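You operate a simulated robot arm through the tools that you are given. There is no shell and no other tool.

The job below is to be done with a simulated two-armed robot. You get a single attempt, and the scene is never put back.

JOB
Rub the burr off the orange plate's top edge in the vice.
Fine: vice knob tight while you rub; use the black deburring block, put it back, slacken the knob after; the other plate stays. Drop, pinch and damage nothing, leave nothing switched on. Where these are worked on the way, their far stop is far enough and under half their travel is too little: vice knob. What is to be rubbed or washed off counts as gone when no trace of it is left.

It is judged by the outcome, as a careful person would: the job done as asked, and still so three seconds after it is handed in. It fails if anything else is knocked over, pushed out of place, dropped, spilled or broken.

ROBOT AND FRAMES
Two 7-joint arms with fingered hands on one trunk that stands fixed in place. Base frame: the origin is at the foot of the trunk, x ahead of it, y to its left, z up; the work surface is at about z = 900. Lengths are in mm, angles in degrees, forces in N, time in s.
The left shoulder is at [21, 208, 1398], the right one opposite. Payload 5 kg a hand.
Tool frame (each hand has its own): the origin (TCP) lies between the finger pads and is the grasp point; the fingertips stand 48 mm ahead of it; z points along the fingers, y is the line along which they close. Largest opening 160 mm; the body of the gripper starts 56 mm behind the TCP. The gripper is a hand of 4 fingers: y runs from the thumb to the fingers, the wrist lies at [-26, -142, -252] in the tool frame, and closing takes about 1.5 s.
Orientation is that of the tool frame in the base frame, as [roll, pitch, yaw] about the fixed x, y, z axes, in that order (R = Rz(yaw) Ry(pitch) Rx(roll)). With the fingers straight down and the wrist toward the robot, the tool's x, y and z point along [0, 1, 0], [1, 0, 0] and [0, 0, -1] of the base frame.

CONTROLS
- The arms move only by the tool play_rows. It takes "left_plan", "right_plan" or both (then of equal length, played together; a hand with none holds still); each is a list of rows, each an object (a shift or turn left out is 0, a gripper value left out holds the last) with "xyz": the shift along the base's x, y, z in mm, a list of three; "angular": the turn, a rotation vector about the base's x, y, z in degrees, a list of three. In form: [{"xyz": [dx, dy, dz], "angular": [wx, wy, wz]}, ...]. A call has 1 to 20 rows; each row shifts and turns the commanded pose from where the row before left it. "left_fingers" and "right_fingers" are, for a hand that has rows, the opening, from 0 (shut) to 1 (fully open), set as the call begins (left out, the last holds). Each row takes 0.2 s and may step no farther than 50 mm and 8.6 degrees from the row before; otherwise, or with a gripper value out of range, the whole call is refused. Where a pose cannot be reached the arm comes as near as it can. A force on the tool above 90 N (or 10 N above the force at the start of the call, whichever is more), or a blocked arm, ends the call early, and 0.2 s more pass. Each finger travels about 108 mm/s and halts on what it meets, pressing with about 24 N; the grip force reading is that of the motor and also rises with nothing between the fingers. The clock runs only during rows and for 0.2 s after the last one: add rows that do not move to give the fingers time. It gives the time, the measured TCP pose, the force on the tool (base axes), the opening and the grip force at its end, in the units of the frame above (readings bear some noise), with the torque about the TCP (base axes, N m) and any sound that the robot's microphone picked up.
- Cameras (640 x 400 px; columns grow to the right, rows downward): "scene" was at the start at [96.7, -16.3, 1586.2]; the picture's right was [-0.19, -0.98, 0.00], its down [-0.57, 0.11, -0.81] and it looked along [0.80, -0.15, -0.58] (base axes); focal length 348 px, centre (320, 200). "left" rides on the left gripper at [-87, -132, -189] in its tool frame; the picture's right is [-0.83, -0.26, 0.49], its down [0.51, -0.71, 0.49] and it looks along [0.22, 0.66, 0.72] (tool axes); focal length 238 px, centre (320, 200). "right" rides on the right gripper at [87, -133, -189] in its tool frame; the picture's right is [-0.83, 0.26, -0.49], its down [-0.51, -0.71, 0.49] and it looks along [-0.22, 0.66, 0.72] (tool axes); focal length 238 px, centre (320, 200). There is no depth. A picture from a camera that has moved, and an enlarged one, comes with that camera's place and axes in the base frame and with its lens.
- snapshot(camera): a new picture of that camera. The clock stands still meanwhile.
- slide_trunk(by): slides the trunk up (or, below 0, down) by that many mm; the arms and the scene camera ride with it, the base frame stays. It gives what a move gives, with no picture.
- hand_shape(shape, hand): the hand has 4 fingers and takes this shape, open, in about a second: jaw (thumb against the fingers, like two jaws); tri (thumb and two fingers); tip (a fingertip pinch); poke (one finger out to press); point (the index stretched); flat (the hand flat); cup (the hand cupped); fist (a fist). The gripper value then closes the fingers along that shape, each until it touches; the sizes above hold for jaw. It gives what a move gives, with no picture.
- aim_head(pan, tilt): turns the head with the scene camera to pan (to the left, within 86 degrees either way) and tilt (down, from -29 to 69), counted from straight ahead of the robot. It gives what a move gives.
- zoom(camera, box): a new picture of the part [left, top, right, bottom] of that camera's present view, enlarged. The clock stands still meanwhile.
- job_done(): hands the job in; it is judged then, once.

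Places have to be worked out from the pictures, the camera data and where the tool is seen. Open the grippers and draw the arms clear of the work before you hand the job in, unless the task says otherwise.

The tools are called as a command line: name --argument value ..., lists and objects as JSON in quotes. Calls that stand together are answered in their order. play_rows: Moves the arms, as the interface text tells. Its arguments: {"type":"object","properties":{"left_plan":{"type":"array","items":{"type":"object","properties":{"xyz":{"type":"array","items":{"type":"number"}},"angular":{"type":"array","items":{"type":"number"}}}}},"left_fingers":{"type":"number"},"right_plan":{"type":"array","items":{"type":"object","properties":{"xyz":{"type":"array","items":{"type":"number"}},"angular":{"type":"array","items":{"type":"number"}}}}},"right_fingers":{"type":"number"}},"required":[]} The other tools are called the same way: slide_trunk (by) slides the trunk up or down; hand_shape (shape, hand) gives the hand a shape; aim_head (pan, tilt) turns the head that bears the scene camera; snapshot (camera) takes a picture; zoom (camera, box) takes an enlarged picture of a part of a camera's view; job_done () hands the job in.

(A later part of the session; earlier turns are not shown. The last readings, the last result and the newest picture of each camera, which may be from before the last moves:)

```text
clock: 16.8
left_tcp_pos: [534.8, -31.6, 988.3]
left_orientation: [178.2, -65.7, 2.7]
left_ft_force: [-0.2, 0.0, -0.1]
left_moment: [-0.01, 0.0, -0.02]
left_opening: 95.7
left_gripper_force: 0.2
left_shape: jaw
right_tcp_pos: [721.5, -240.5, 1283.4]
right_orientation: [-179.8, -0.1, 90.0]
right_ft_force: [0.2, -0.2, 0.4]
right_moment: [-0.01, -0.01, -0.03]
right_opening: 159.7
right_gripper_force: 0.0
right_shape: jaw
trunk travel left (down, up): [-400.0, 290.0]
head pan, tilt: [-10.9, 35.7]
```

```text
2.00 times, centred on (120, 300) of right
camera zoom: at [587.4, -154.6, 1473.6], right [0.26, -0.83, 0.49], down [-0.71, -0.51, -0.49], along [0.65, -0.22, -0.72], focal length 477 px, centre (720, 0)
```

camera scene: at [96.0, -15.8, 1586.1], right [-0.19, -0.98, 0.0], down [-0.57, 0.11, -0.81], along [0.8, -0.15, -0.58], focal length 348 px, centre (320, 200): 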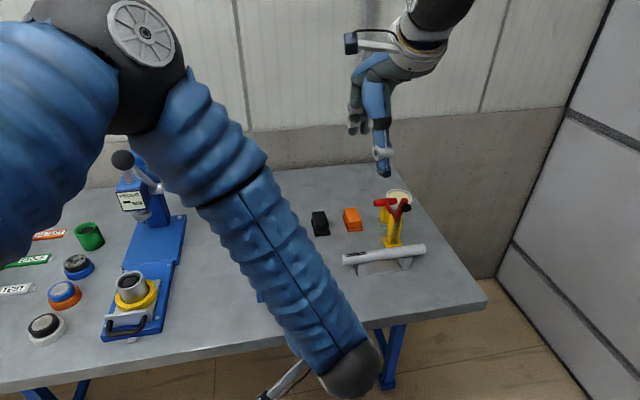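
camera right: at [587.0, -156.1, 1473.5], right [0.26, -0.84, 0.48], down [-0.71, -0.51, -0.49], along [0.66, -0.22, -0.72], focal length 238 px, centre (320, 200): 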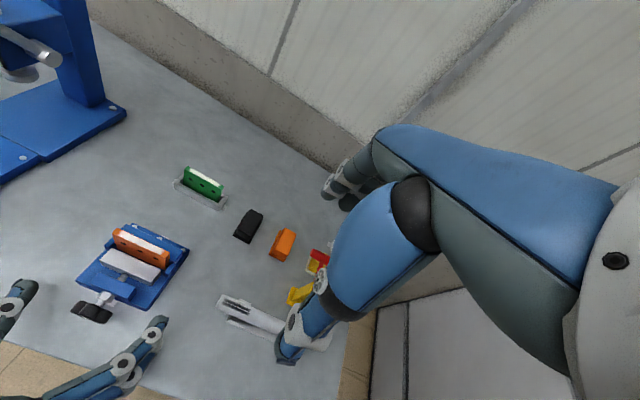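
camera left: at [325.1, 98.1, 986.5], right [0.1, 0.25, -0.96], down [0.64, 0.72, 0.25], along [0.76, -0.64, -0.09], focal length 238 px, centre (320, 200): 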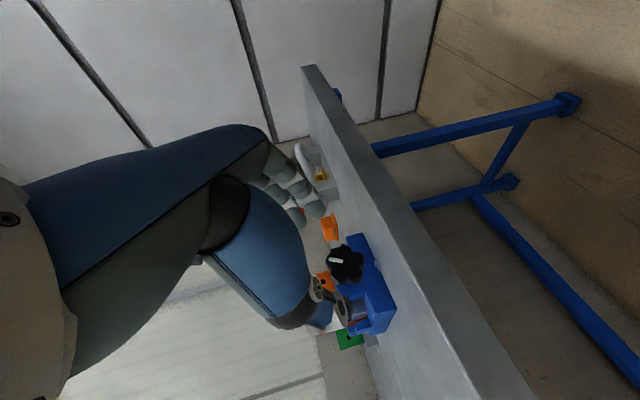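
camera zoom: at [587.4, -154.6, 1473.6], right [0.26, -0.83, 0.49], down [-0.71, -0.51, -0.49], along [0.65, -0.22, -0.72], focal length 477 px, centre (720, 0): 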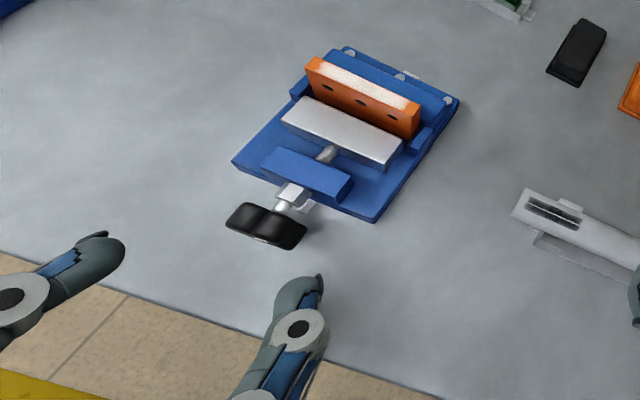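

The knob mark now stands about 30 to 35 degrees clockwise. I'll tilt the hand about 12 degrees the other way, straddle the knob again and grip.

play_rows --left_plan '[{"xyz": [0, 3, 0], "angular": [-6, 0, 0]}, {"xyz": [0, 3, 0], "angular": [-6, 0, 0]}, {"xyz": [24, 0, -7]}, {"xyz": [23, 0, -10]}, {"xyz": [0, 0, -9]}, {}, {}]' --left_fingers 0.6

play_rows --left_plan '[{}, {}, {}, {}, {}, {}]' --left_fingers 0.0

zoom --camera "scene" --box '[220, 210, 360, 340]'

zoom --camera "left" --box '[260, 180, 420, 340]'

```text
clock: 18.4
left_tcp_pos: [580.4, -24.9, 962.9]
left_orientation: [151.7, -62.6, 26.6]
left_ft_force: [0.1, -0.1, -0.2]
left_moment: [-0.02, 0.01, -0.01]
left_opening: 95.6
left_gripper_force: 0.1
left_shape: jaw
right_tcp_pos: [719.8, -240.5, 1284.1]
right_orientation: [-179.9, 0.0, 90.0]
right_ft_force: [0.1, -0.3, 1.1]
right_moment: [-0.01, -0.03, -0.03]
right_opening: 159.6
right_gripper_force: 0.1
right_shape: jaw
trunk travel left (down, up): [-400.0, 290.0]
head pan, tilt: [-10.9, 35.7]
```

```text
clock: 19.8
left_tcp_pos: [581.6, -25.1, 962.4]
left_orientation: [151.5, -62.8, 26.9]
left_ft_force: [1.1, 3.3, -1.6]
left_moment: [0.04, 0.03, 0.01]
left_opening: 36.6
left_gripper_force: 23.9
left_shape: jaw
right_tcp_pos: [721.0, -241.3, 1283.1]
right_orientation: [-179.9, 0.0, 90.0]
right_ft_force: [0.2, -0.6, 0.7]
right_moment: [-0.02, 0.01, -0.01]
right_opening: 159.5
right_gripper_force: 0.1
right_shape: jaw
trunk travel left (down, up): [-400.0, 290.0]
head pan, tilt: [-10.9, 35.7]
```

```text
3.08 times, centred on (290, 275) of scene
camera zoom: at [97.0, -16.1, 1586.1], right [-0.19, -0.98, 0.0], down [-0.57, 0.11, -0.81], along [0.8, -0.15, -0.58], focal length 1072 px, centre (412, -31)
```

zoom: 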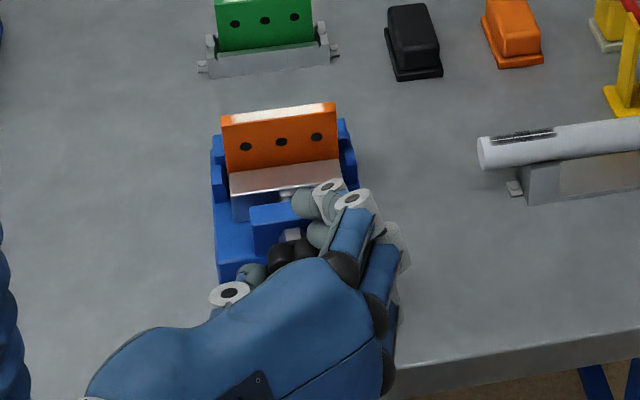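

```text
2.50 times, centred on (340, 260) of left
camera zoom: at [371.7, 100.7, 934.0], right [0.1, 0.04, -0.99], down [0.64, 0.76, 0.1], along [0.76, -0.65, 0.05], focal length 596 px, centre (270, 50)
```

zoom: 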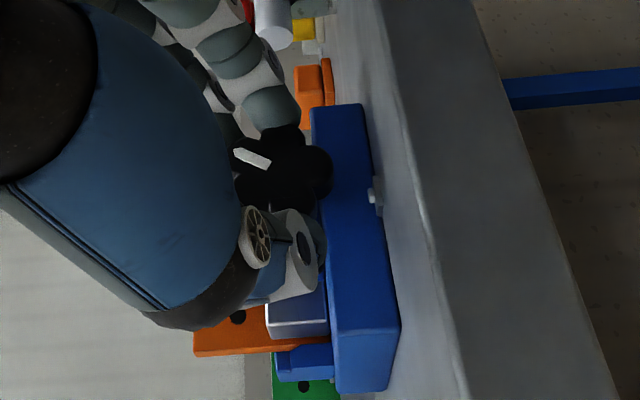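

The knob is held again. I'll turn it clockwise 24 degrees, check the mark against the hand, and go on from there.

play_rows --left_plan '[{"xyz": [0, -2.34, 0.33], "angular": [8, 0, 0]}, {"xyz": [0, -2.38, 0], "angular": [8, 0, 0]}, {"xyz": [0, -2.34, -0.33], "angular": [8, 0, 0]}, {}]'

zoom --camera "left" --box '[260, 180, 420, 340]'

```text
clock: 20.8
left_tcp_pos: [581.8, -31.7, 963.3]
left_orientation: [-153.7, -63.6, -22.9]
left_ft_force: [-4.8, 1.6, 4.4]
left_moment: [0.04, -0.08, 0.0]
left_opening: 36.7
left_gripper_force: 23.8
left_shape: jaw
right_tcp_pos: [718.9, -239.9, 1285.0]
right_orientation: [-180.0, 0.0, 90.0]
right_ft_force: [-0.1, -0.2, 0.2]
right_moment: [-0.05, -0.01, -0.01]
right_opening: 159.6
right_gripper_force: 0.1
right_shape: jaw
trunk travel left (down, up): [-400.0, 290.0]
head pan, tilt: [-10.9, 35.7]
```

```text
2.50 times, centred on (340, 260) of left
camera zoom: at [372.1, 95.7, 988.0], right [0.1, 0.44, -0.89], down [0.64, 0.65, 0.4], along [0.76, -0.61, -0.22], focal length 596 px, centre (270, 50)
```

zoom: 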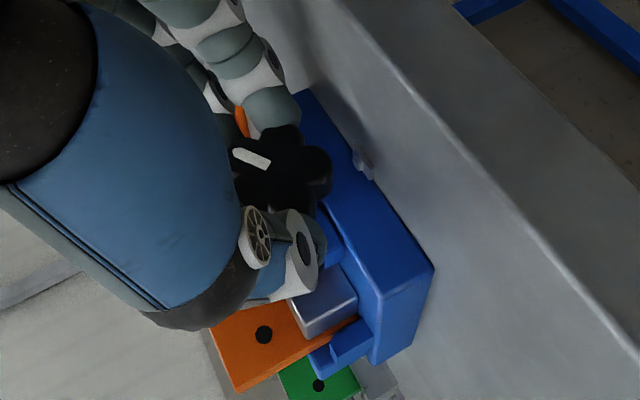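

The mark stayed fixed relative to the hand, so the knob turned the full 24 degrees freely. I'll continue another 24.

play_rows --left_plan '[{"xyz": [0, -2.28, -0.66], "angular": [8, 0, 0]}, {"xyz": [0, -2.17, -0.96], "angular": [8, 0, 0]}, {"xyz": [0, -2.01, -1.26], "angular": [8, 0, 0]}, {}]'

zoom --camera "left" --box '[260, 180, 420, 340]'

zoom --camera "right" --box '[0, 200, 240, 400]'

```text
clock: 21.8
left_tcp_pos: [581.2, -37.3, 960.8]
left_orientation: [-119.3, -48.4, -51.9]
left_ft_force: [-6.5, 1.6, 9.2]
left_moment: [0.07, -0.25, 0.15]
left_opening: 36.9
left_gripper_force: 24.6
left_shape: jaw
right_tcp_pos: [718.1, -241.8, 1284.0]
right_orientation: [-180.0, -0.1, 90.0]
right_ft_force: [0.6, -0.1, 0.2]
right_moment: [-0.04, -0.01, 0.01]
right_opening: 159.5
right_gripper_force: 0.1
right_shape: jaw
trunk travel left (down, up): [-400.0, 290.0]
head pan, tilt: [-10.9, 35.7]
```

```text
2.50 times, centred on (340, 260) of left
camera zoom: at [372.0, 68.7, 1035.0], right [0.1, 0.77, -0.63], down [0.64, 0.44, 0.63], along [0.76, -0.47, -0.45], focal length 596 px, centre (270, 50)
```

zoom: 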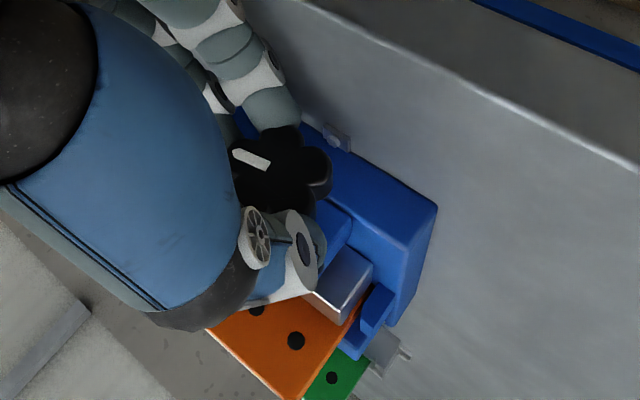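

```text
2.00 times, centred on (120, 300) of right
camera zoom: at [586.1, -154.4, 1474.2], right [0.26, -0.83, 0.49], down [-0.71, -0.51, -0.49], along [0.66, -0.22, -0.72], focal length 477 px, centre (720, 0)
```

zoom: 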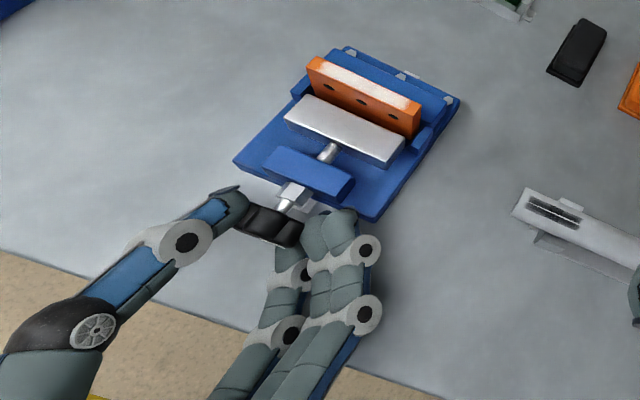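

The knob turned to about 80 degrees, still freely, and the hand is near its lower limit. I'll release, back out, return and regrip for another stroke.

play_rows --left_plan '[{"xyz": [0, 0, 0]}, {"xyz": [-5, 0, 2]}, {"xyz": [-14, 0, 2]}, {"xyz": [-14, 0, 2]}, {"xyz": [-14, 0, 2]}, {"xyz": [0, 2, 2.5], "angular": [-8, 0, 0]}, {"xyz": [0, 2, 2.5], "angular": [-8, 0, 0]}, {"xyz": [0, 2, 2.5], "angular": [-8, 0, 0]}, {"xyz": [0, 2, 2.5], "angular": [-8, 0, 0]}, {"xyz": [0, 2, 2.5], "angular": [-8, 0, 0]}, {"xyz": [0, 2, 2.5], "angular": [-8, 0, 0]}, {"xyz": [23, 0, -7]}, {"xyz": [24, 0, -8]}, {"xyz": [0, 0, -7]}, {}, {}]' --left_fingers 0.42

zoom --camera "left" --box '[260, 180, 420, 340]'

zoom --camera "right" --box '[0, 200, 240, 400]'

```text
clock: 25.2
left_tcp_pos: [583.9, -27.0, 961.1]
left_orientation: [151.2, -62.7, 27.0]
left_ft_force: [-0.4, 0.0, 0.9]
left_moment: [0.0, 0.0, 0.01]
left_opening: 66.7
left_gripper_force: 0.1
left_shape: jaw
right_tcp_pos: [720.4, -241.4, 1283.2]
right_orientation: [-179.9, 0.0, 89.9]
right_ft_force: [0.2, 0.0, 0.0]
right_moment: [0.0, 0.0, -0.01]
right_opening: 159.9
right_gripper_force: 0.0
right_shape: jaw
trunk travel left (down, up): [-400.0, 290.0]
head pan, tilt: [-10.9, 35.7]
```

```text
2.50 times, centred on (340, 260) of left
camera zoom: at [373.4, 99.4, 931.7], right [0.1, 0.04, -0.99], down [0.64, 0.76, 0.1], along [0.76, -0.65, 0.05], focal length 596 px, centre (270, 50)
```

zoom: 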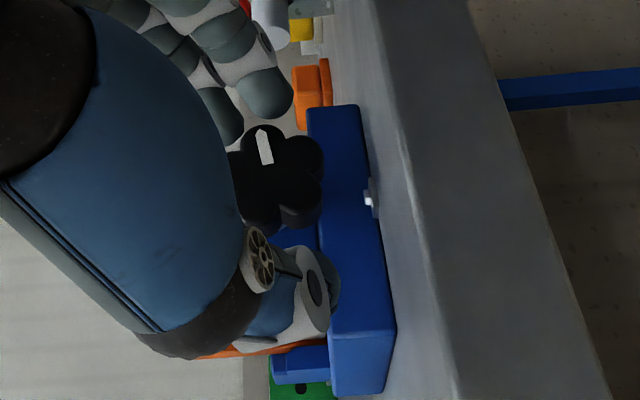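

```text
2.00 times, centred on (120, 300) of right
camera zoom: at [587.2, -154.8, 1473.6], right [0.26, -0.83, 0.49], down [-0.71, -0.51, -0.49], along [0.66, -0.22, -0.72], focal length 477 px, centre (720, 0)
```

zoom: 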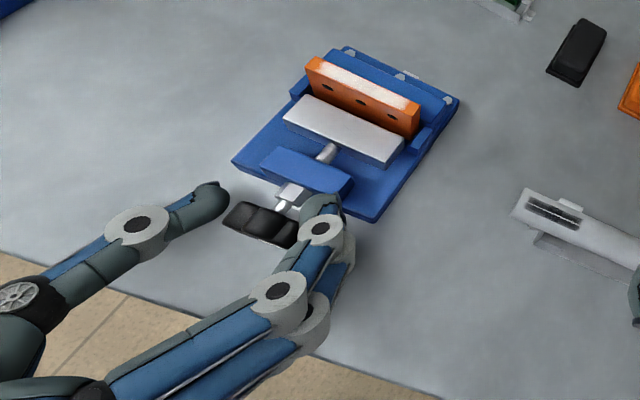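

The mark has stayed at about 80 degrees. I'll grip again and turn another stroke clockwise.

play_rows --left_plan '[{}, {}, {}, {}, {}, {"xyz": [0, -2.34, 0.33], "angular": [8, 0, 0]}, {"xyz": [0, -2.38, 0], "angular": [8, 0, 0]}, {"xyz": [0, -2.34, -0.33], "angular": [8, 0, 0]}, {}]' --left_fingers 0.0

zoom --camera "left" --box '[260, 180, 420, 340]'

play_rows --left_plan '[{"xyz": [0, -2.28, -0.66], "angular": [8, 0, 0]}, {"xyz": [0, -2.17, -0.96], "angular": [8, 0, 0]}, {"xyz": [0, -2.01, -1.26], "angular": [8, 0, 0]}, {}]'

zoom --camera "left" --box '[260, 180, 420, 340]'

```text
clock: 27.2
left_tcp_pos: [582.9, -32.2, 961.8]
left_orientation: [-153.5, -63.5, -23.0]
left_ft_force: [4.4, 6.2, -1.5]
left_moment: [0.09, -0.03, 0.17]
left_opening: 36.8
left_gripper_force: 23.6
left_shape: jaw
right_tcp_pos: [720.2, -240.4, 1283.7]
right_orientation: [-180.0, 0.0, 90.0]
right_ft_force: [0.5, 0.2, 0.9]
right_moment: [-0.06, 0.0, -0.01]
right_opening: 159.8
right_gripper_force: 0.0
right_shape: jaw
trunk travel left (down, up): [-400.0, 290.0]
head pan, tilt: [-10.9, 35.7]
```

```text
2.50 times, centred on (340, 260) of left
camera zoom: at [373.4, 94.9, 985.9], right [0.1, 0.44, -0.89], down [0.64, 0.66, 0.4], along [0.76, -0.61, -0.22], focal length 596 px, centre (270, 50)
```

zoom: 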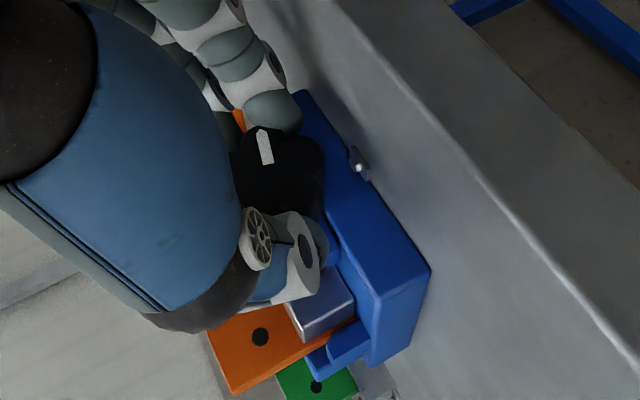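

```text
clock: 28.2
left_tcp_pos: [583.5, -37.0, 959.3]
left_orientation: [-119.3, -48.5, -51.8]
left_ft_force: [2.0, 12.7, 2.6]
left_moment: [0.16, -0.11, 0.34]
left_opening: 36.9
left_gripper_force: 23.8
left_shape: jaw
right_tcp_pos: [720.0, -239.7, 1283.2]
right_orientation: [-179.9, 0.0, 89.9]
right_ft_force: [-0.1, 0.0, -0.7]
right_moment: [-0.02, -0.02, -0.01]
right_opening: 159.8
right_gripper_force: 0.0
right_shape: jaw
trunk travel left (down, up): [-400.0, 290.0]
head pan, tilt: [-10.9, 35.7]
```

```text
2.50 times, centred on (340, 260) of left
camera zoom: at [373.5, 67.7, 1033.1], right [0.1, 0.77, -0.63], down [0.64, 0.44, 0.63], along [0.76, -0.47, -0.45], focal length 596 px, centre (270, 50)
```

zoom: 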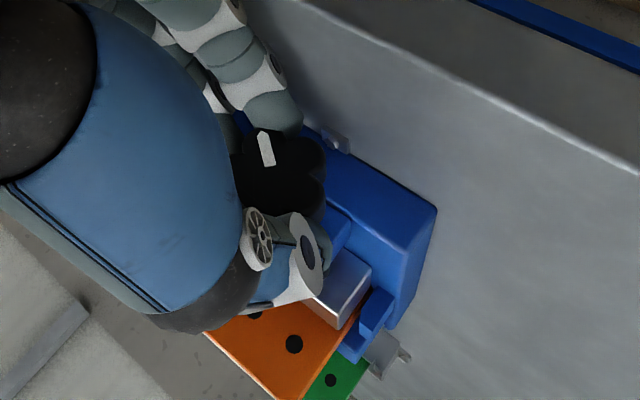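

The knob has followed to about 127 degrees and still shows no stop. I'll run another release, return and regrip cycle.

play_rows --left_plan '[{"xyz": [0, 0, 0]}, {"xyz": [-5, 0, 2]}, {"xyz": [-14, 0, 2]}, {"xyz": [-14, 0, 2]}, {"xyz": [-14, 0, 2]}, {"xyz": [0, 2, 2.5], "angular": [-8, 0, 0]}, {"xyz": [0, 2, 2.5], "angular": [-8, 0, 0]}, {"xyz": [0, 2, 2.5], "angular": [-8, 0, 0]}, {"xyz": [0, 2, 2.5], "angular": [-8, 0, 0]}, {"xyz": [0, 2, 2.5], "angular": [-8, 0, 0]}, {"xyz": [0, 2, 2.5], "angular": [-8, 0, 0]}, {"xyz": [23, 0, -7]}, {"xyz": [22, 0, -8]}, {"xyz": [0, 0, -6]}, {}, {}]' --left_fingers 0.42

play_rows --left_plan '[{}, {}, {}, {}, {}, {"xyz": [0, -2.34, 0.33], "angular": [8, 0, 0]}, {"xyz": [0, -2.38, 0], "angular": [8, 0, 0]}, {"xyz": [0, -2.34, -0.33], "angular": [8, 0, 0]}, {}]' --left_fingers 0.0

zoom --camera "left" --box '[260, 180, 420, 340]'

play_rows --left_plan '[{"xyz": [0, -2.28, -0.66], "angular": [8, 0, 0]}, {"xyz": [0, -2.17, -0.96], "angular": [8, 0, 0]}, {"xyz": [0, -2.01, -1.26], "angular": [8, 0, 0]}, {}]'

zoom --camera "left" --box '[260, 180, 420, 340]'

```text
clock: 31.6
left_tcp_pos: [580.8, -26.9, 961.3]
left_orientation: [151.4, -62.7, 26.9]
left_ft_force: [0.2, 0.4, -0.1]
left_moment: [0.0, -0.03, 0.01]
left_opening: 66.9
left_gripper_force: 0.0
left_shape: jaw
right_tcp_pos: [719.9, -240.2, 1282.5]
right_orientation: [-180.0, 0.1, 90.0]
right_ft_force: [-1.0, 0.2, 0.7]
right_moment: [-0.01, -0.03, 0.02]
right_opening: 159.4
right_gripper_force: 0.1
right_shape: jaw
trunk travel left (down, up): [-400.0, 290.0]
head pan, tilt: [-10.9, 35.7]
```

```text
clock: 33.6
left_tcp_pos: [581.2, -33.6, 960.5]
left_orientation: [-153.6, -63.6, -22.9]
left_ft_force: [5.1, 6.2, 0.5]
left_moment: [0.05, -0.1, 0.12]
left_opening: 36.7
left_gripper_force: 24.2
left_shape: jaw
right_tcp_pos: [719.4, -239.1, 1284.5]
right_orientation: [-179.9, 0.0, 90.0]
right_ft_force: [-0.6, 0.4, 0.2]
right_moment: [-0.09, -0.01, -0.07]
right_opening: 159.3
right_gripper_force: 0.1
right_shape: jaw
trunk travel left (down, up): [-400.0, 290.0]
head pan, tilt: [-10.9, 35.7]
```

```text
2.50 times, centred on (340, 260) of left
camera zoom: at [371.3, 93.6, 984.8], right [0.1, 0.44, -0.89], down [0.64, 0.66, 0.4], along [0.76, -0.61, -0.22], focal length 596 px, centre (270, 50)
```

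zoom: 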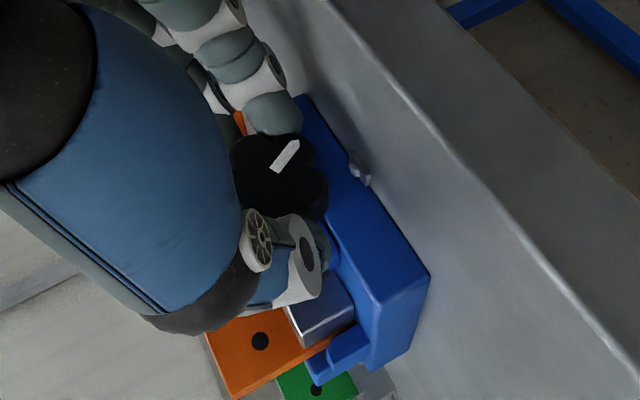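

```text
clock: 34.6
left_tcp_pos: [581.3, -39.5, 957.1]
left_orientation: [-119.2, -48.4, -52.0]
left_ft_force: [5.2, 14.6, 2.7]
left_moment: [0.19, -0.18, 0.4]
left_opening: 36.5
left_gripper_force: 24.1
left_shape: jaw
right_tcp_pos: [720.2, -239.1, 1283.4]
right_orientation: [-179.9, 0.0, 90.0]
right_ft_force: [-0.4, 0.8, -0.7]
right_moment: [-0.03, -0.05, 0.02]
right_opening: 159.6
right_gripper_force: 0.0
right_shape: jaw
trunk travel left (down, up): [-400.0, 290.0]
head pan, tilt: [-10.9, 35.7]
```

```text
2.50 times, centred on (340, 260) of left
camera zoom: at [371.3, 66.2, 1031.6], right [0.1, 0.77, -0.63], down [0.64, 0.44, 0.63], along [0.76, -0.47, -0.45], focal length 596 px, centre (270, 50)
```

zoom: 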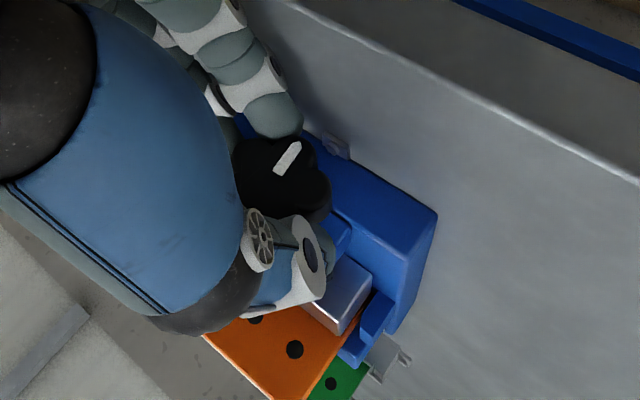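

The knob followed again to about 173 degrees. I'll check the jaw's position closely to be sure this is the tightening direction.

zoom --camera "right" --box '[60, 200, 200, 340]'

zoom --camera "scene" --box '[240, 230, 320, 300]'

```text
2.86 times, centred on (130, 270) of right
camera zoom: at [587.7, -153.0, 1473.6], right [0.26, -0.83, 0.49], down [-0.71, -0.51, -0.49], along [0.65, -0.22, -0.72], focal length 681 px, centre (863, 0)
```

zoom: 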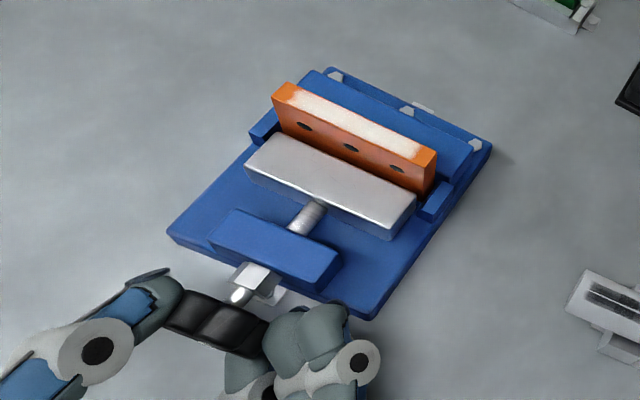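

```text
5.71 times, centred on (280, 265) of scene
camera zoom: at [97.2, -14.5, 1586.1], right [-0.19, -0.98, 0.0], down [-0.57, 0.11, -0.81], along [0.8, -0.15, -0.58], focal length 1991 px, centre (549, -171)
```

zoom: 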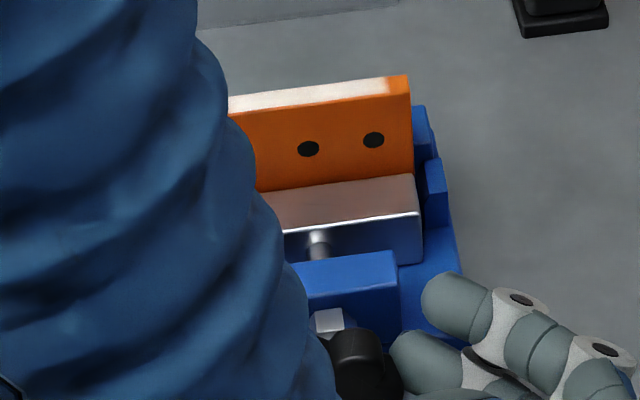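

The exposed screw between post and jaw has lengthened, so the jaw is moving toward the plate and the direction is right. I'll run another cycle with a small position correction.

play_rows --left_plan '[{"xyz": [0, 0, 0]}, {"xyz": [-5, 0, 2]}, {"xyz": [-14, 0, 2]}, {"xyz": [-14, 0, 2]}, {"xyz": [-14, 0, 2]}, {"xyz": [0, 2.3, 2.7], "angular": [-8, 0, 0]}, {"xyz": [0, 2.3, 2.7], "angular": [-8, 0, 0]}, {"xyz": [0, 2.3, 2.7], "angular": [-8, 0, 0]}, {"xyz": [0, 2.3, 2.7], "angular": [-8, 0, 0]}, {"xyz": [0, 2.3, 2.7], "angular": [-8, 0, 0]}, {"xyz": [0, 2.3, 2.7], "angular": [-8, 0, 0]}, {"xyz": [23, 0, -7]}, {"xyz": [24, 0, -7]}, {"xyz": [0, 0, -6]}, {}, {}]' --left_fingers 0.42

play_rows --left_plan '[{}, {}, {}, {}, {}, {"xyz": [0, -2.34, 0.33], "angular": [8, 0, 0]}, {"xyz": [0, -2.38, 0], "angular": [8, 0, 0]}, {"xyz": [0, -2.34, -0.33], "angular": [8, 0, 0]}, {}]' --left_fingers 0.0

zoom --camera "left" --box '[260, 180, 420, 340]'

play_rows --left_plan '[{"xyz": [0, -2.28, -0.66], "angular": [8, 0, 0]}, {"xyz": [0, -2.17, -0.96], "angular": [8, 0, 0]}, {"xyz": [0, -2.01, -1.26], "angular": [8, 0, 0]}, {}]'

zoom --camera "left" --box '[260, 180, 420, 340]'

```text
clock: 38.0
left_tcp_pos: [580.9, -27.7, 961.0]
left_orientation: [151.2, -62.7, 27.0]
left_ft_force: [-0.1, 0.5, -0.3]
left_moment: [-0.02, 0.02, 0.01]
left_opening: 67.1
left_gripper_force: 0.1
left_shape: jaw
right_tcp_pos: [720.5, -240.7, 1284.3]
right_orientation: [-179.9, 0.0, 90.0]
right_ft_force: [0.1, -0.6, 0.2]
right_moment: [0.0, -0.01, -0.01]
right_opening: 159.6
right_gripper_force: 0.1
right_shape: jaw
trunk travel left (down, up): [-400.0, 290.0]
head pan, tilt: [-10.9, 35.7]
```

```text
clock: 40.0
left_tcp_pos: [580.9, -35.0, 960.5]
left_orientation: [-153.5, -63.6, -22.9]
left_ft_force: [5.7, 6.1, -3.5]
left_moment: [0.06, -0.02, 0.13]
left_opening: 36.1
left_gripper_force: 24.2
left_shape: jaw
right_tcp_pos: [719.9, -239.7, 1284.0]
right_orientation: [-179.8, 0.0, 90.0]
right_ft_force: [-0.4, 0.2, 1.0]
right_moment: [-0.07, -0.05, -0.04]
right_opening: 159.8
right_gripper_force: 0.1
right_shape: jaw
trunk travel left (down, up): [-400.0, 290.0]
head pan, tilt: [-10.9, 35.7]
```

```text
2.50 times, centred on (340, 260) of left
camera zoom: at [370.8, 93.2, 985.6], right [0.1, 0.44, -0.89], down [0.64, 0.66, 0.4], along [0.76, -0.61, -0.22], focal length 596 px, centre (270, 50)
```

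zoom: 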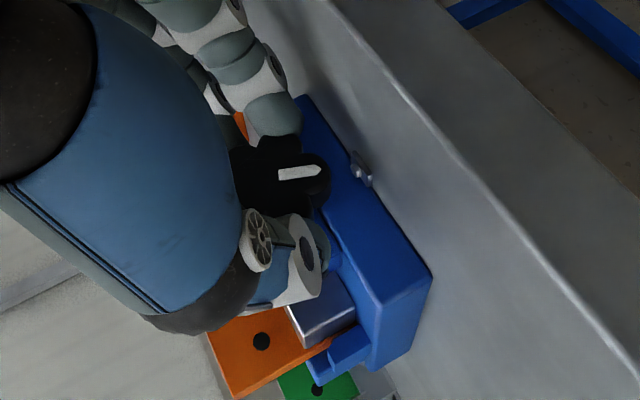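

```text
clock: 41.0
left_tcp_pos: [581.0, -40.0, 956.7]
left_orientation: [-119.1, -48.4, -52.0]
left_ft_force: [5.1, 13.8, 1.2]
left_moment: [0.11, -0.11, 0.34]
left_opening: 35.5
left_gripper_force: 24.2
left_shape: jaw
right_tcp_pos: [720.1, -240.0, 1284.1]
right_orientation: [-179.9, 0.0, 90.0]
right_ft_force: [-0.1, 0.7, -0.7]
right_moment: [-0.02, -0.02, 0.01]
right_opening: 159.8
right_gripper_force: 0.0
right_shape: jaw
trunk travel left (down, up): [-400.0, 290.0]
head pan, tilt: [-10.9, 35.7]
```

```text
2.50 times, centred on (340, 260) of left
camera zoom: at [370.8, 66.3, 1032.3], right [0.1, 0.77, -0.63], down [0.64, 0.44, 0.63], along [0.76, -0.47, -0.45], focal length 596 px, centre (270, 50)
```

zoom: 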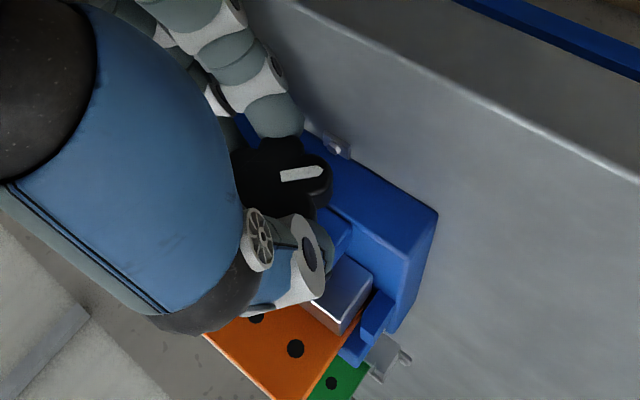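

The knob is at about 218 degrees and still turning freely. I'll run the next cycle.

play_rows --left_plan '[{"xyz": [0, 0, 0]}, {"xyz": [-5, 0, 2]}, {"xyz": [-14, 0, 2]}, {"xyz": [-14, 0, 2]}, {"xyz": [-14, 0, 2]}, {"xyz": [0, 2.7, 2.7], "angular": [-8, 0, 0]}, {"xyz": [0, 2.7, 2.7], "angular": [-8, 0, 0]}, {"xyz": [0, 2.7, 2.7], "angular": [-8, 0, 0]}, {"xyz": [0, 2.7, 2.7], "angular": [-8, 0, 0]}, {"xyz": [0, 2.7, 2.7], "angular": [-8, 0, 0]}, {"xyz": [0, 2.7, 2.7], "angular": [-8, 0, 0]}, {"xyz": [23, 0, -7]}, {"xyz": [24, 0, -6]}, {"xyz": [0, 0, -5]}, {}, {}]' --left_fingers 0.42

play_rows --left_plan '[{}, {}, {}, {}, {}, {"xyz": [0, -2.34, 0.33], "angular": [8, 0, 0]}, {"xyz": [0, -2.38, 0], "angular": [8, 0, 0]}, {"xyz": [0, -2.34, -0.33], "angular": [8, 0, 0]}, {}]' --left_fingers 0.0

zoom --camera "left" --box '[260, 180, 420, 340]'

play_rows --left_plan '[{"xyz": [0, -2.28, -0.66], "angular": [8, 0, 0]}, {"xyz": [0, -2.17, -0.96], "angular": [8, 0, 0]}, {"xyz": [0, -2.01, -1.26], "angular": [8, 0, 0]}, {}]'

zoom --camera "left" --box '[260, 180, 420, 340]'

```text
clock: 44.4
left_tcp_pos: [580.2, -24.2, 963.9]
left_orientation: [151.4, -62.7, 26.8]
left_ft_force: [-0.1, 0.0, 0.3]
left_moment: [0.02, -0.02, 0.03]
left_opening: 67.0
left_gripper_force: 0.0
left_shape: jaw
right_tcp_pos: [720.4, -240.9, 1282.6]
right_orientation: [-179.9, 0.0, 90.0]
right_ft_force: [-1.3, 0.0, -0.3]
right_moment: [0.0, -0.04, 0.0]
right_opening: 159.8
right_gripper_force: 0.2
right_shape: jaw
trunk travel left (down, up): [-400.0, 290.0]
head pan, tilt: [-10.9, 35.7]
```

```text
clock: 46.4
left_tcp_pos: [579.6, -31.1, 963.8]
left_orientation: [-153.6, -63.8, -23.0]
left_ft_force: [1.7, 4.3, 3.3]
left_moment: [0.03, -0.15, 0.09]
left_opening: 36.7
left_gripper_force: 24.5
left_shape: jaw
right_tcp_pos: [720.3, -240.8, 1282.9]
right_orientation: [-179.8, 0.0, 90.0]
right_ft_force: [0.9, -0.7, 0.8]
right_moment: [-0.05, -0.03, 0.06]
right_opening: 159.7
right_gripper_force: 0.2
right_shape: jaw
trunk travel left (down, up): [-400.0, 290.0]
head pan, tilt: [-10.9, 35.7]
```

```text
2.50 times, centred on (340, 260) of left
camera zoom: at [370.5, 96.1, 988.9], right [0.1, 0.44, -0.89], down [0.64, 0.66, 0.4], along [0.76, -0.61, -0.22], focal length 596 px, centre (270, 50)
```

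zoom: 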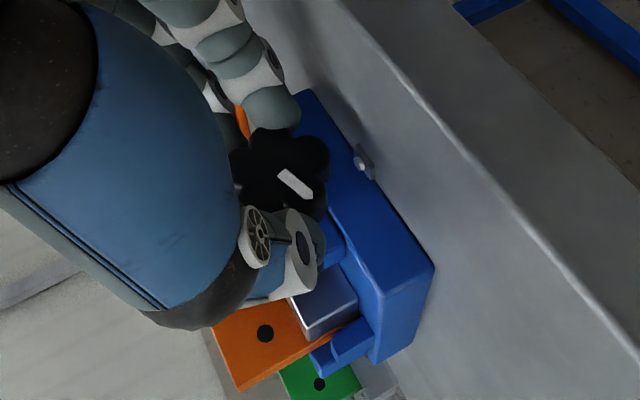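

```text
clock: 47.4
left_tcp_pos: [580.9, -39.3, 962.5]
left_orientation: [-119.2, -48.5, -52.0]
left_ft_force: [2.6, 4.0, 7.6]
left_moment: [-0.2, -0.29, 0.01]
left_opening: 36.3
left_gripper_force: 23.9
left_shape: jaw
right_tcp_pos: [720.3, -240.2, 1284.9]
right_orientation: [180.0, 0.1, 90.1]
right_ft_force: [0.0, 0.8, 0.0]
right_moment: [0.0, 0.0, -0.03]
right_opening: 159.6
right_gripper_force: 0.0
right_shape: jaw
trunk travel left (down, up): [-400.0, 290.0]
head pan, tilt: [-10.9, 35.7]
```

```text
2.50 times, centred on (340, 260) of left
camera zoom: at [370.9, 67.7, 1036.5], right [0.1, 0.77, -0.63], down [0.64, 0.44, 0.63], along [0.76, -0.47, -0.45], focal length 596 px, centre (270, 50)
```

zoom: 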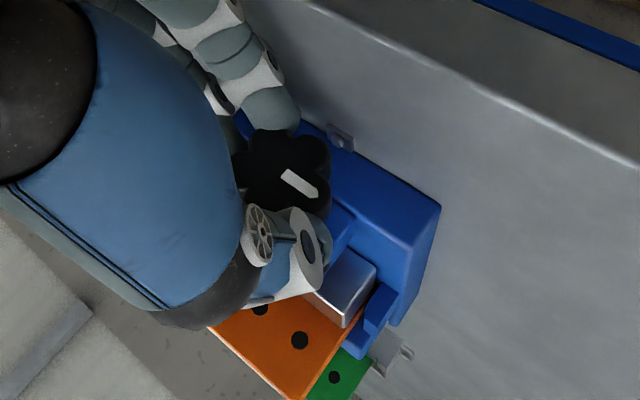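

The knob is now near 270 degrees and the torque reading has changed sign, which may be the first resistance. I'll regrip and turn on.

play_rows --left_plan '[{"xyz": [0, 0, 0]}, {"xyz": [-5, 0, 2]}, {"xyz": [-14, 0, 2]}, {"xyz": [-14, 0, 2]}, {"xyz": [-14, 0, 2]}, {"xyz": [0, 2.5, 2.3], "angular": [-8, 0, 0]}, {"xyz": [0, 2.5, 2.3], "angular": [-8, 0, 0]}, {"xyz": [0, 2.5, 2.3], "angular": [-8, 0, 0]}, {"xyz": [0, 2.5, 2.3], "angular": [-8, 0, 0]}, {"xyz": [0, 2.5, 2.3], "angular": [-8, 0, 0]}, {"xyz": [0, 2.5, 2.3], "angular": [-8, 0, 0]}, {"xyz": [23, 0, -7]}, {"xyz": [24, 0, -7]}, {"xyz": [0, 0, -7]}, {}, {}]' --left_fingers 0.42

play_rows --left_plan '[{}, {}, {}, {}, {}, {"xyz": [0, -2.34, 0.33], "angular": [8, 0, 0]}, {"xyz": [0, -2.38, 0], "angular": [8, 0, 0]}, {"xyz": [0, -2.34, -0.33], "angular": [8, 0, 0]}, {}]' --left_fingers 0.0

zoom --camera "left" --box '[260, 180, 420, 340]'

play_rows --left_plan '[{"xyz": [0, -2.28, -0.66], "angular": [8, 0, 0]}, {"xyz": [0, -2.17, -0.96], "angular": [8, 0, 0]}, {"xyz": [0, -2.01, -1.26], "angular": [8, 0, 0]}, {}]'

zoom --camera "left" --box '[260, 180, 420, 340]'

```text
clock: 50.8
left_tcp_pos: [580.1, -21.5, 960.9]
left_orientation: [151.5, -62.7, 26.7]
left_ft_force: [-0.8, 0.2, -0.3]
left_moment: [0.03, 0.0, 0.0]
left_opening: 66.6
left_gripper_force: 0.1
left_shape: jaw
right_tcp_pos: [721.0, -241.1, 1284.2]
right_orientation: [-180.0, 0.1, 90.1]
right_ft_force: [0.0, -0.5, 1.1]
right_moment: [0.0, 0.02, -0.02]
right_opening: 159.8
right_gripper_force: 0.1
right_shape: jaw
trunk travel left (down, up): [-400.0, 290.0]
head pan, tilt: [-10.9, 35.7]
```

```text
clock: 52.8
left_tcp_pos: [581.7, -29.7, 964.4]
left_orientation: [-153.5, -64.0, -23.0]
left_ft_force: [10.9, -1.1, 20.4]
left_moment: [-1.19, -1.05, -0.36]
left_opening: 36.0
left_gripper_force: 24.3
left_shape: jaw
right_tcp_pos: [719.7, -240.6, 1284.2]
right_orientation: [-180.0, 0.0, 90.0]
right_ft_force: [0.1, 0.6, -0.1]
right_moment: [-0.04, 0.01, 0.01]
right_opening: 159.9
right_gripper_force: 0.0
right_shape: jaw
trunk travel left (down, up): [-400.0, 290.0]
head pan, tilt: [-10.9, 35.7]
```

```text
2.50 times, centred on (340, 260) of left
camera zoom: at [372.3, 96.8, 987.5], right [0.1, 0.44, -0.89], down [0.64, 0.66, 0.4], along [0.76, -0.61, -0.22], focal length 596 px, centre (270, 50)
```

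zoom: 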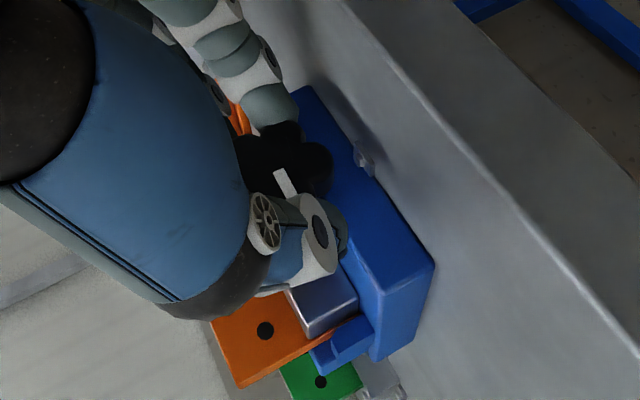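

```text
clock: 53.8
left_tcp_pos: [580.1, -33.7, 957.9]
left_orientation: [-119.5, -48.2, -51.6]
left_ft_force: [8.1, 4.8, -8.7]
left_moment: [-0.37, 0.14, -0.29]
left_opening: 35.3
left_gripper_force: 24.2
left_shape: jaw
right_tcp_pos: [719.8, -240.3, 1282.5]
right_orientation: [-180.0, 0.0, 90.0]
right_ft_force: [-0.6, 0.4, -0.4]
right_moment: [-0.04, -0.1, 0.0]
right_opening: 159.4
right_gripper_force: 0.0
right_shape: jaw
trunk travel left (down, up): [-400.0, 290.0]
head pan, tilt: [-10.9, 35.7]
```

```text
2.50 times, centred on (340, 260) of left
camera zoom: at [369.8, 71.6, 1032.3], right [0.09, 0.77, -0.63], down [0.65, 0.44, 0.63], along [0.76, -0.47, -0.46], focal length 596 px, centre (270, 50)
```

zoom: 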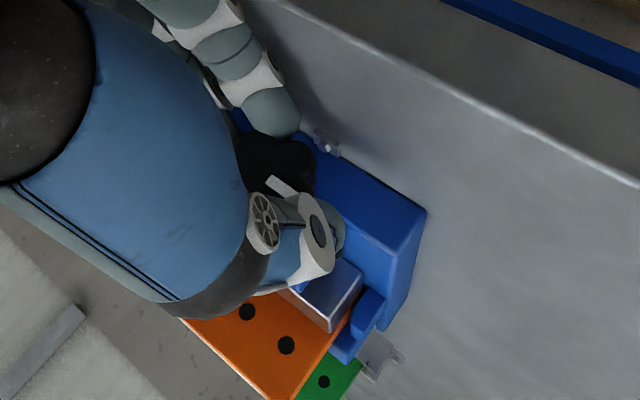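

The knob's mark stays at about 270 degrees while the hand slips past it, and the torque rose to over 1 N m, so the knob has come to its tight stop. I'll release, back out and lift the left hand away.

play_rows --left_plan '[{"xyz": [0, 0, 0]}, {"xyz": [-5, 0, 2]}, {"xyz": [-14, 0, 2]}, {"xyz": [-14, 0, 2]}, {"xyz": [-14, 0, 2]}, {"xyz": [-6, 2.3, 5], "angular": [-8, 0, 0]}, {"xyz": [0, 2.3, 5], "angular": [-8, 0, 0]}, {"xyz": [0, 2.3, 5], "angular": [-8, 0, 0]}, {"xyz": [0, 2.3, 5], "angular": [-8, 0, 0]}, {"xyz": [0, 2.3, 5], "angular": [-4, 0, 0]}, {"xyz": [0, 20, 10]}, {"xyz": [0, 30, 10]}, {"xyz": [0, 30, 10]}, {}, {}]' --left_fingers 0.42

zoom --camera "scene" --box '[240, 230, 330, 310]'

zoom --camera "right" --box '[60, 200, 200, 340]'

snapshot --camera "scene"

```text
clock: 57.0
left_tcp_pos: [528.0, 56.1, 1024.4]
left_orientation: [178.5, -65.8, 2.3]
left_ft_force: [1.3, 1.2, -0.3]
left_moment: [0.01, -0.03, 0.0]
left_opening: 67.1
left_gripper_force: 0.0
left_shape: jaw
right_tcp_pos: [719.9, -241.5, 1282.9]
right_orientation: [-179.8, 0.1, 90.0]
right_ft_force: [0.6, 0.4, -0.6]
right_moment: [-0.03, 0.0, -0.01]
right_opening: 159.6
right_gripper_force: 0.0
right_shape: jaw
trunk travel left (down, up): [-400.0, 290.0]
head pan, tilt: [-10.9, 35.7]
```

```text
5.00 times, centred on (285, 270) of scene
camera zoom: at [96.7, -15.9, 1586.2], right [-0.19, -0.98, 0.0], down [-0.57, 0.11, -0.81], along [0.8, -0.15, -0.58], focal length 1742 px, centre (495, -150)
```

zoom: 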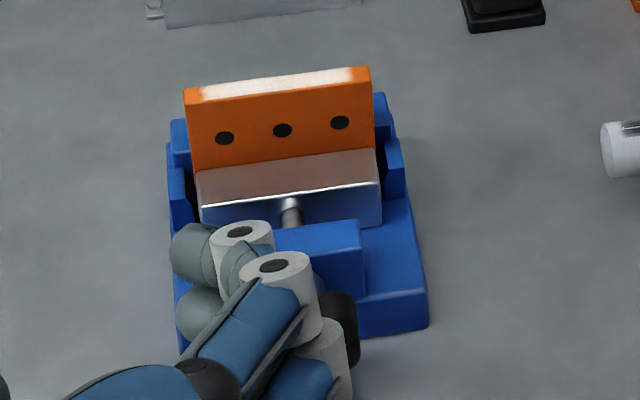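

```text
2.86 times, centred on (130, 270) of right
camera zoom: at [587.2, -154.5, 1473.6], right [0.26, -0.83, 0.49], down [-0.71, -0.51, -0.49], along [0.66, -0.22, -0.72], focal length 681 px, centre (863, 0)
```

zoom: 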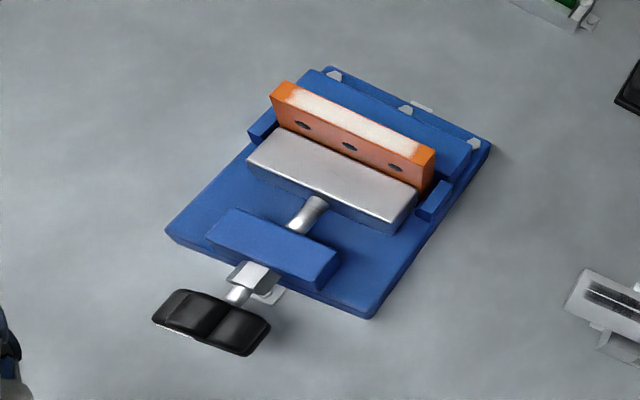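

```text
taken
camera scene: at [96.7, -15.9, 1586.2], right [-0.19, -0.98, 0.0], down [-0.57, 0.11, -0.81], along [0.8, -0.15, -0.58], focal length 348 px, centre (320, 200)
```

scene: 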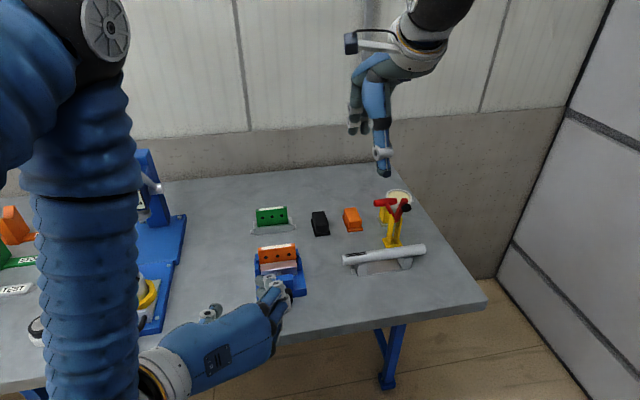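

The jaw is now against the plate. I'll lift the left hand up and out to the side, clear of the vice.

play_rows --left_plan '[{"xyz": [0, 5, 35]}, {"xyz": [0, 10, 35]}, {"xyz": [0, 20, 35]}, {"xyz": [0, 30, 20]}, {"xyz": [0, 30, 10]}, {}, {}]'

snapshot --camera "scene"

zoom --camera "scene" --box '[240, 190, 380, 320]'

zoom --camera "right" --box '[210, 180, 310, 280]'

```text
clock: 58.6
left_tcp_pos: [552.4, 147.1, 1145.0]
left_orientation: [178.2, -65.8, 2.5]
left_ft_force: [-0.3, 1.4, 0.0]
left_moment: [-0.02, 0.0, -0.01]
left_opening: 66.7
left_gripper_force: 0.1
left_shape: jaw
left hand out of reach, approached as far as the arm can: row 3, 4, 5
right_tcp_pos: [720.5, -240.7, 1282.0]
right_orientation: [-179.8, 0.0, 90.0]
right_ft_force: [0.0, 0.1, -0.6]
right_moment: [-0.06, -0.04, -0.03]
right_opening: 159.7
right_gripper_force: 0.0
right_shape: jaw
trunk travel left (down, up): [-400.0, 290.0]
head pan, tilt: [-10.9, 35.7]
```

```text
taken
camera scene: at [96.7, -15.6, 1586.2], right [-0.19, -0.98, 0.0], down [-0.57, 0.11, -0.81], along [0.8, -0.15, -0.58], focal length 348 px, centre (320, 200)
```

scene: 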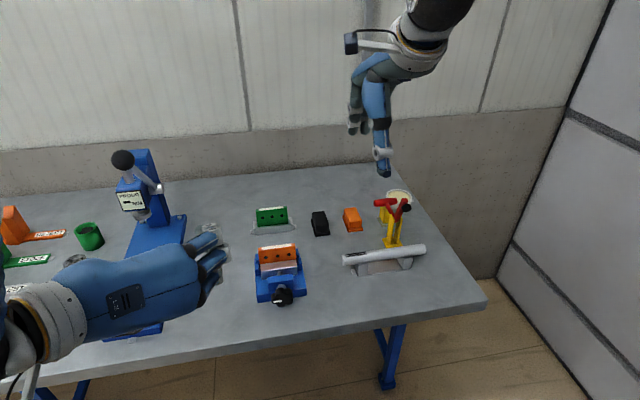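

```text
3.08 times, centred on (310, 255) of scene
camera zoom: at [96.7, -15.6, 1586.2], right [-0.19, -0.98, 0.0], down [-0.57, 0.11, -0.81], along [0.8, -0.15, -0.58], focal length 1072 px, centre (351, 31)
```

zoom: 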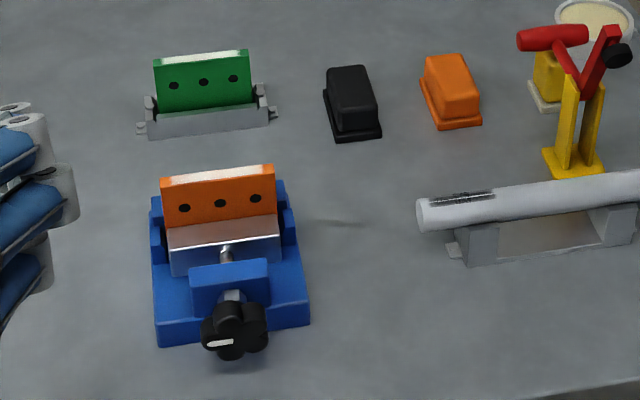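

```text
4.00 times, centred on (260, 230) of right
camera zoom: at [587.2, -154.2, 1473.7], right [0.26, -0.83, 0.49], down [-0.71, -0.51, -0.49], along [0.66, -0.22, -0.72], focal length 953 px, centre (560, 80)
```

zoom: 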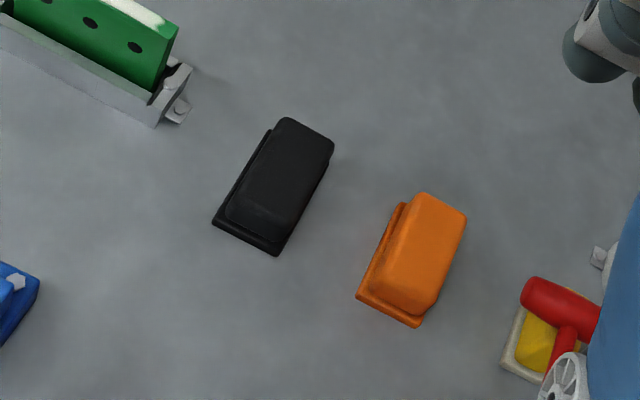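

The knob mark now points left at 270 degrees, with the jaw on the plate. From two views the black block's base spans x 857–934 and y −150 to −196, and its top is at about z = 935, so I'll bring the right hand above it with the fingers closing along x.

play_rows --right_plan '[{"xyz": [29.2, 11.2, -30.5]}, {"xyz": [29.2, 11.2, -30.5]}, {"xyz": [29.2, 11.2, -30.5]}, {"xyz": [29.2, 11.2, -30.5]}, {"xyz": [29.2, 11.2, -30.5]}, {"xyz": [29.2, 11.2, -30.5]}, {}, {}]' --right_fingers 0.75

snapshot --camera "right"

snapshot --camera "scene"

snapshot --camera "left"

```text
clock: 60.4
left_tcp_pos: [553.4, 148.5, 1145.8]
left_orientation: [178.2, -65.8, 2.6]
left_ft_force: [1.2, -0.5, -0.1]
left_moment: [-0.01, 0.03, 0.0]
left_opening: 67.1
left_gripper_force: 0.0
left_shape: jaw
right_tcp_pos: [897.4, -172.3, 1101.4]
right_orientation: [-179.9, 0.0, 89.9]
right_ft_force: [0.6, 0.4, -0.2]
right_moment: [-0.01, 0.05, 0.0]
right_opening: 120.4
right_gripper_force: 0.1
right_shape: jaw
trunk travel left (down, up): [-400.0, 290.0]
head pan, tilt: [-10.9, 35.7]
```

```text
taken
camera right: at [763.9, -86.5, 1291.8], right [0.26, -0.83, 0.49], down [-0.71, -0.51, -0.49], along [0.65, -0.22, -0.72], focal length 238 px, centre (320, 200)
```

right: 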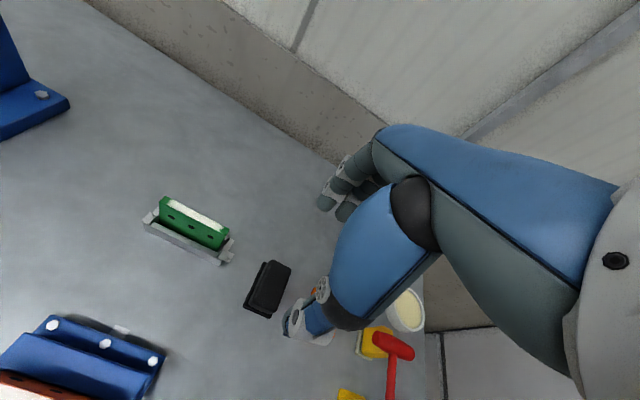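

```text
taken
camera scene: at [97.7, -15.9, 1586.1], right [-0.19, -0.98, 0.0], down [-0.57, 0.11, -0.81], along [0.8, -0.15, -0.58], focal length 348 px, centre (320, 200)
```

scene: 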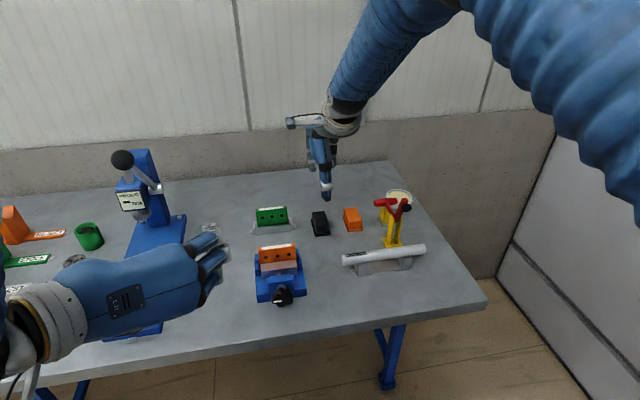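

```text
taken
camera left: at [343.0, 276.5, 1143.0], right [0.1, 0.25, -0.96], down [0.64, 0.72, 0.25], along [0.76, -0.64, -0.09], focal length 238 px, centre (320, 200)
```

left: 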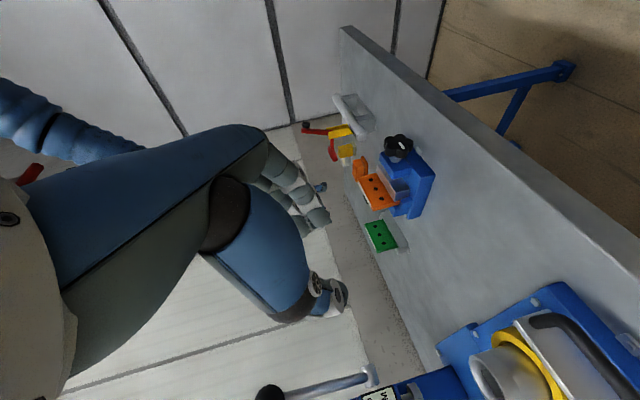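

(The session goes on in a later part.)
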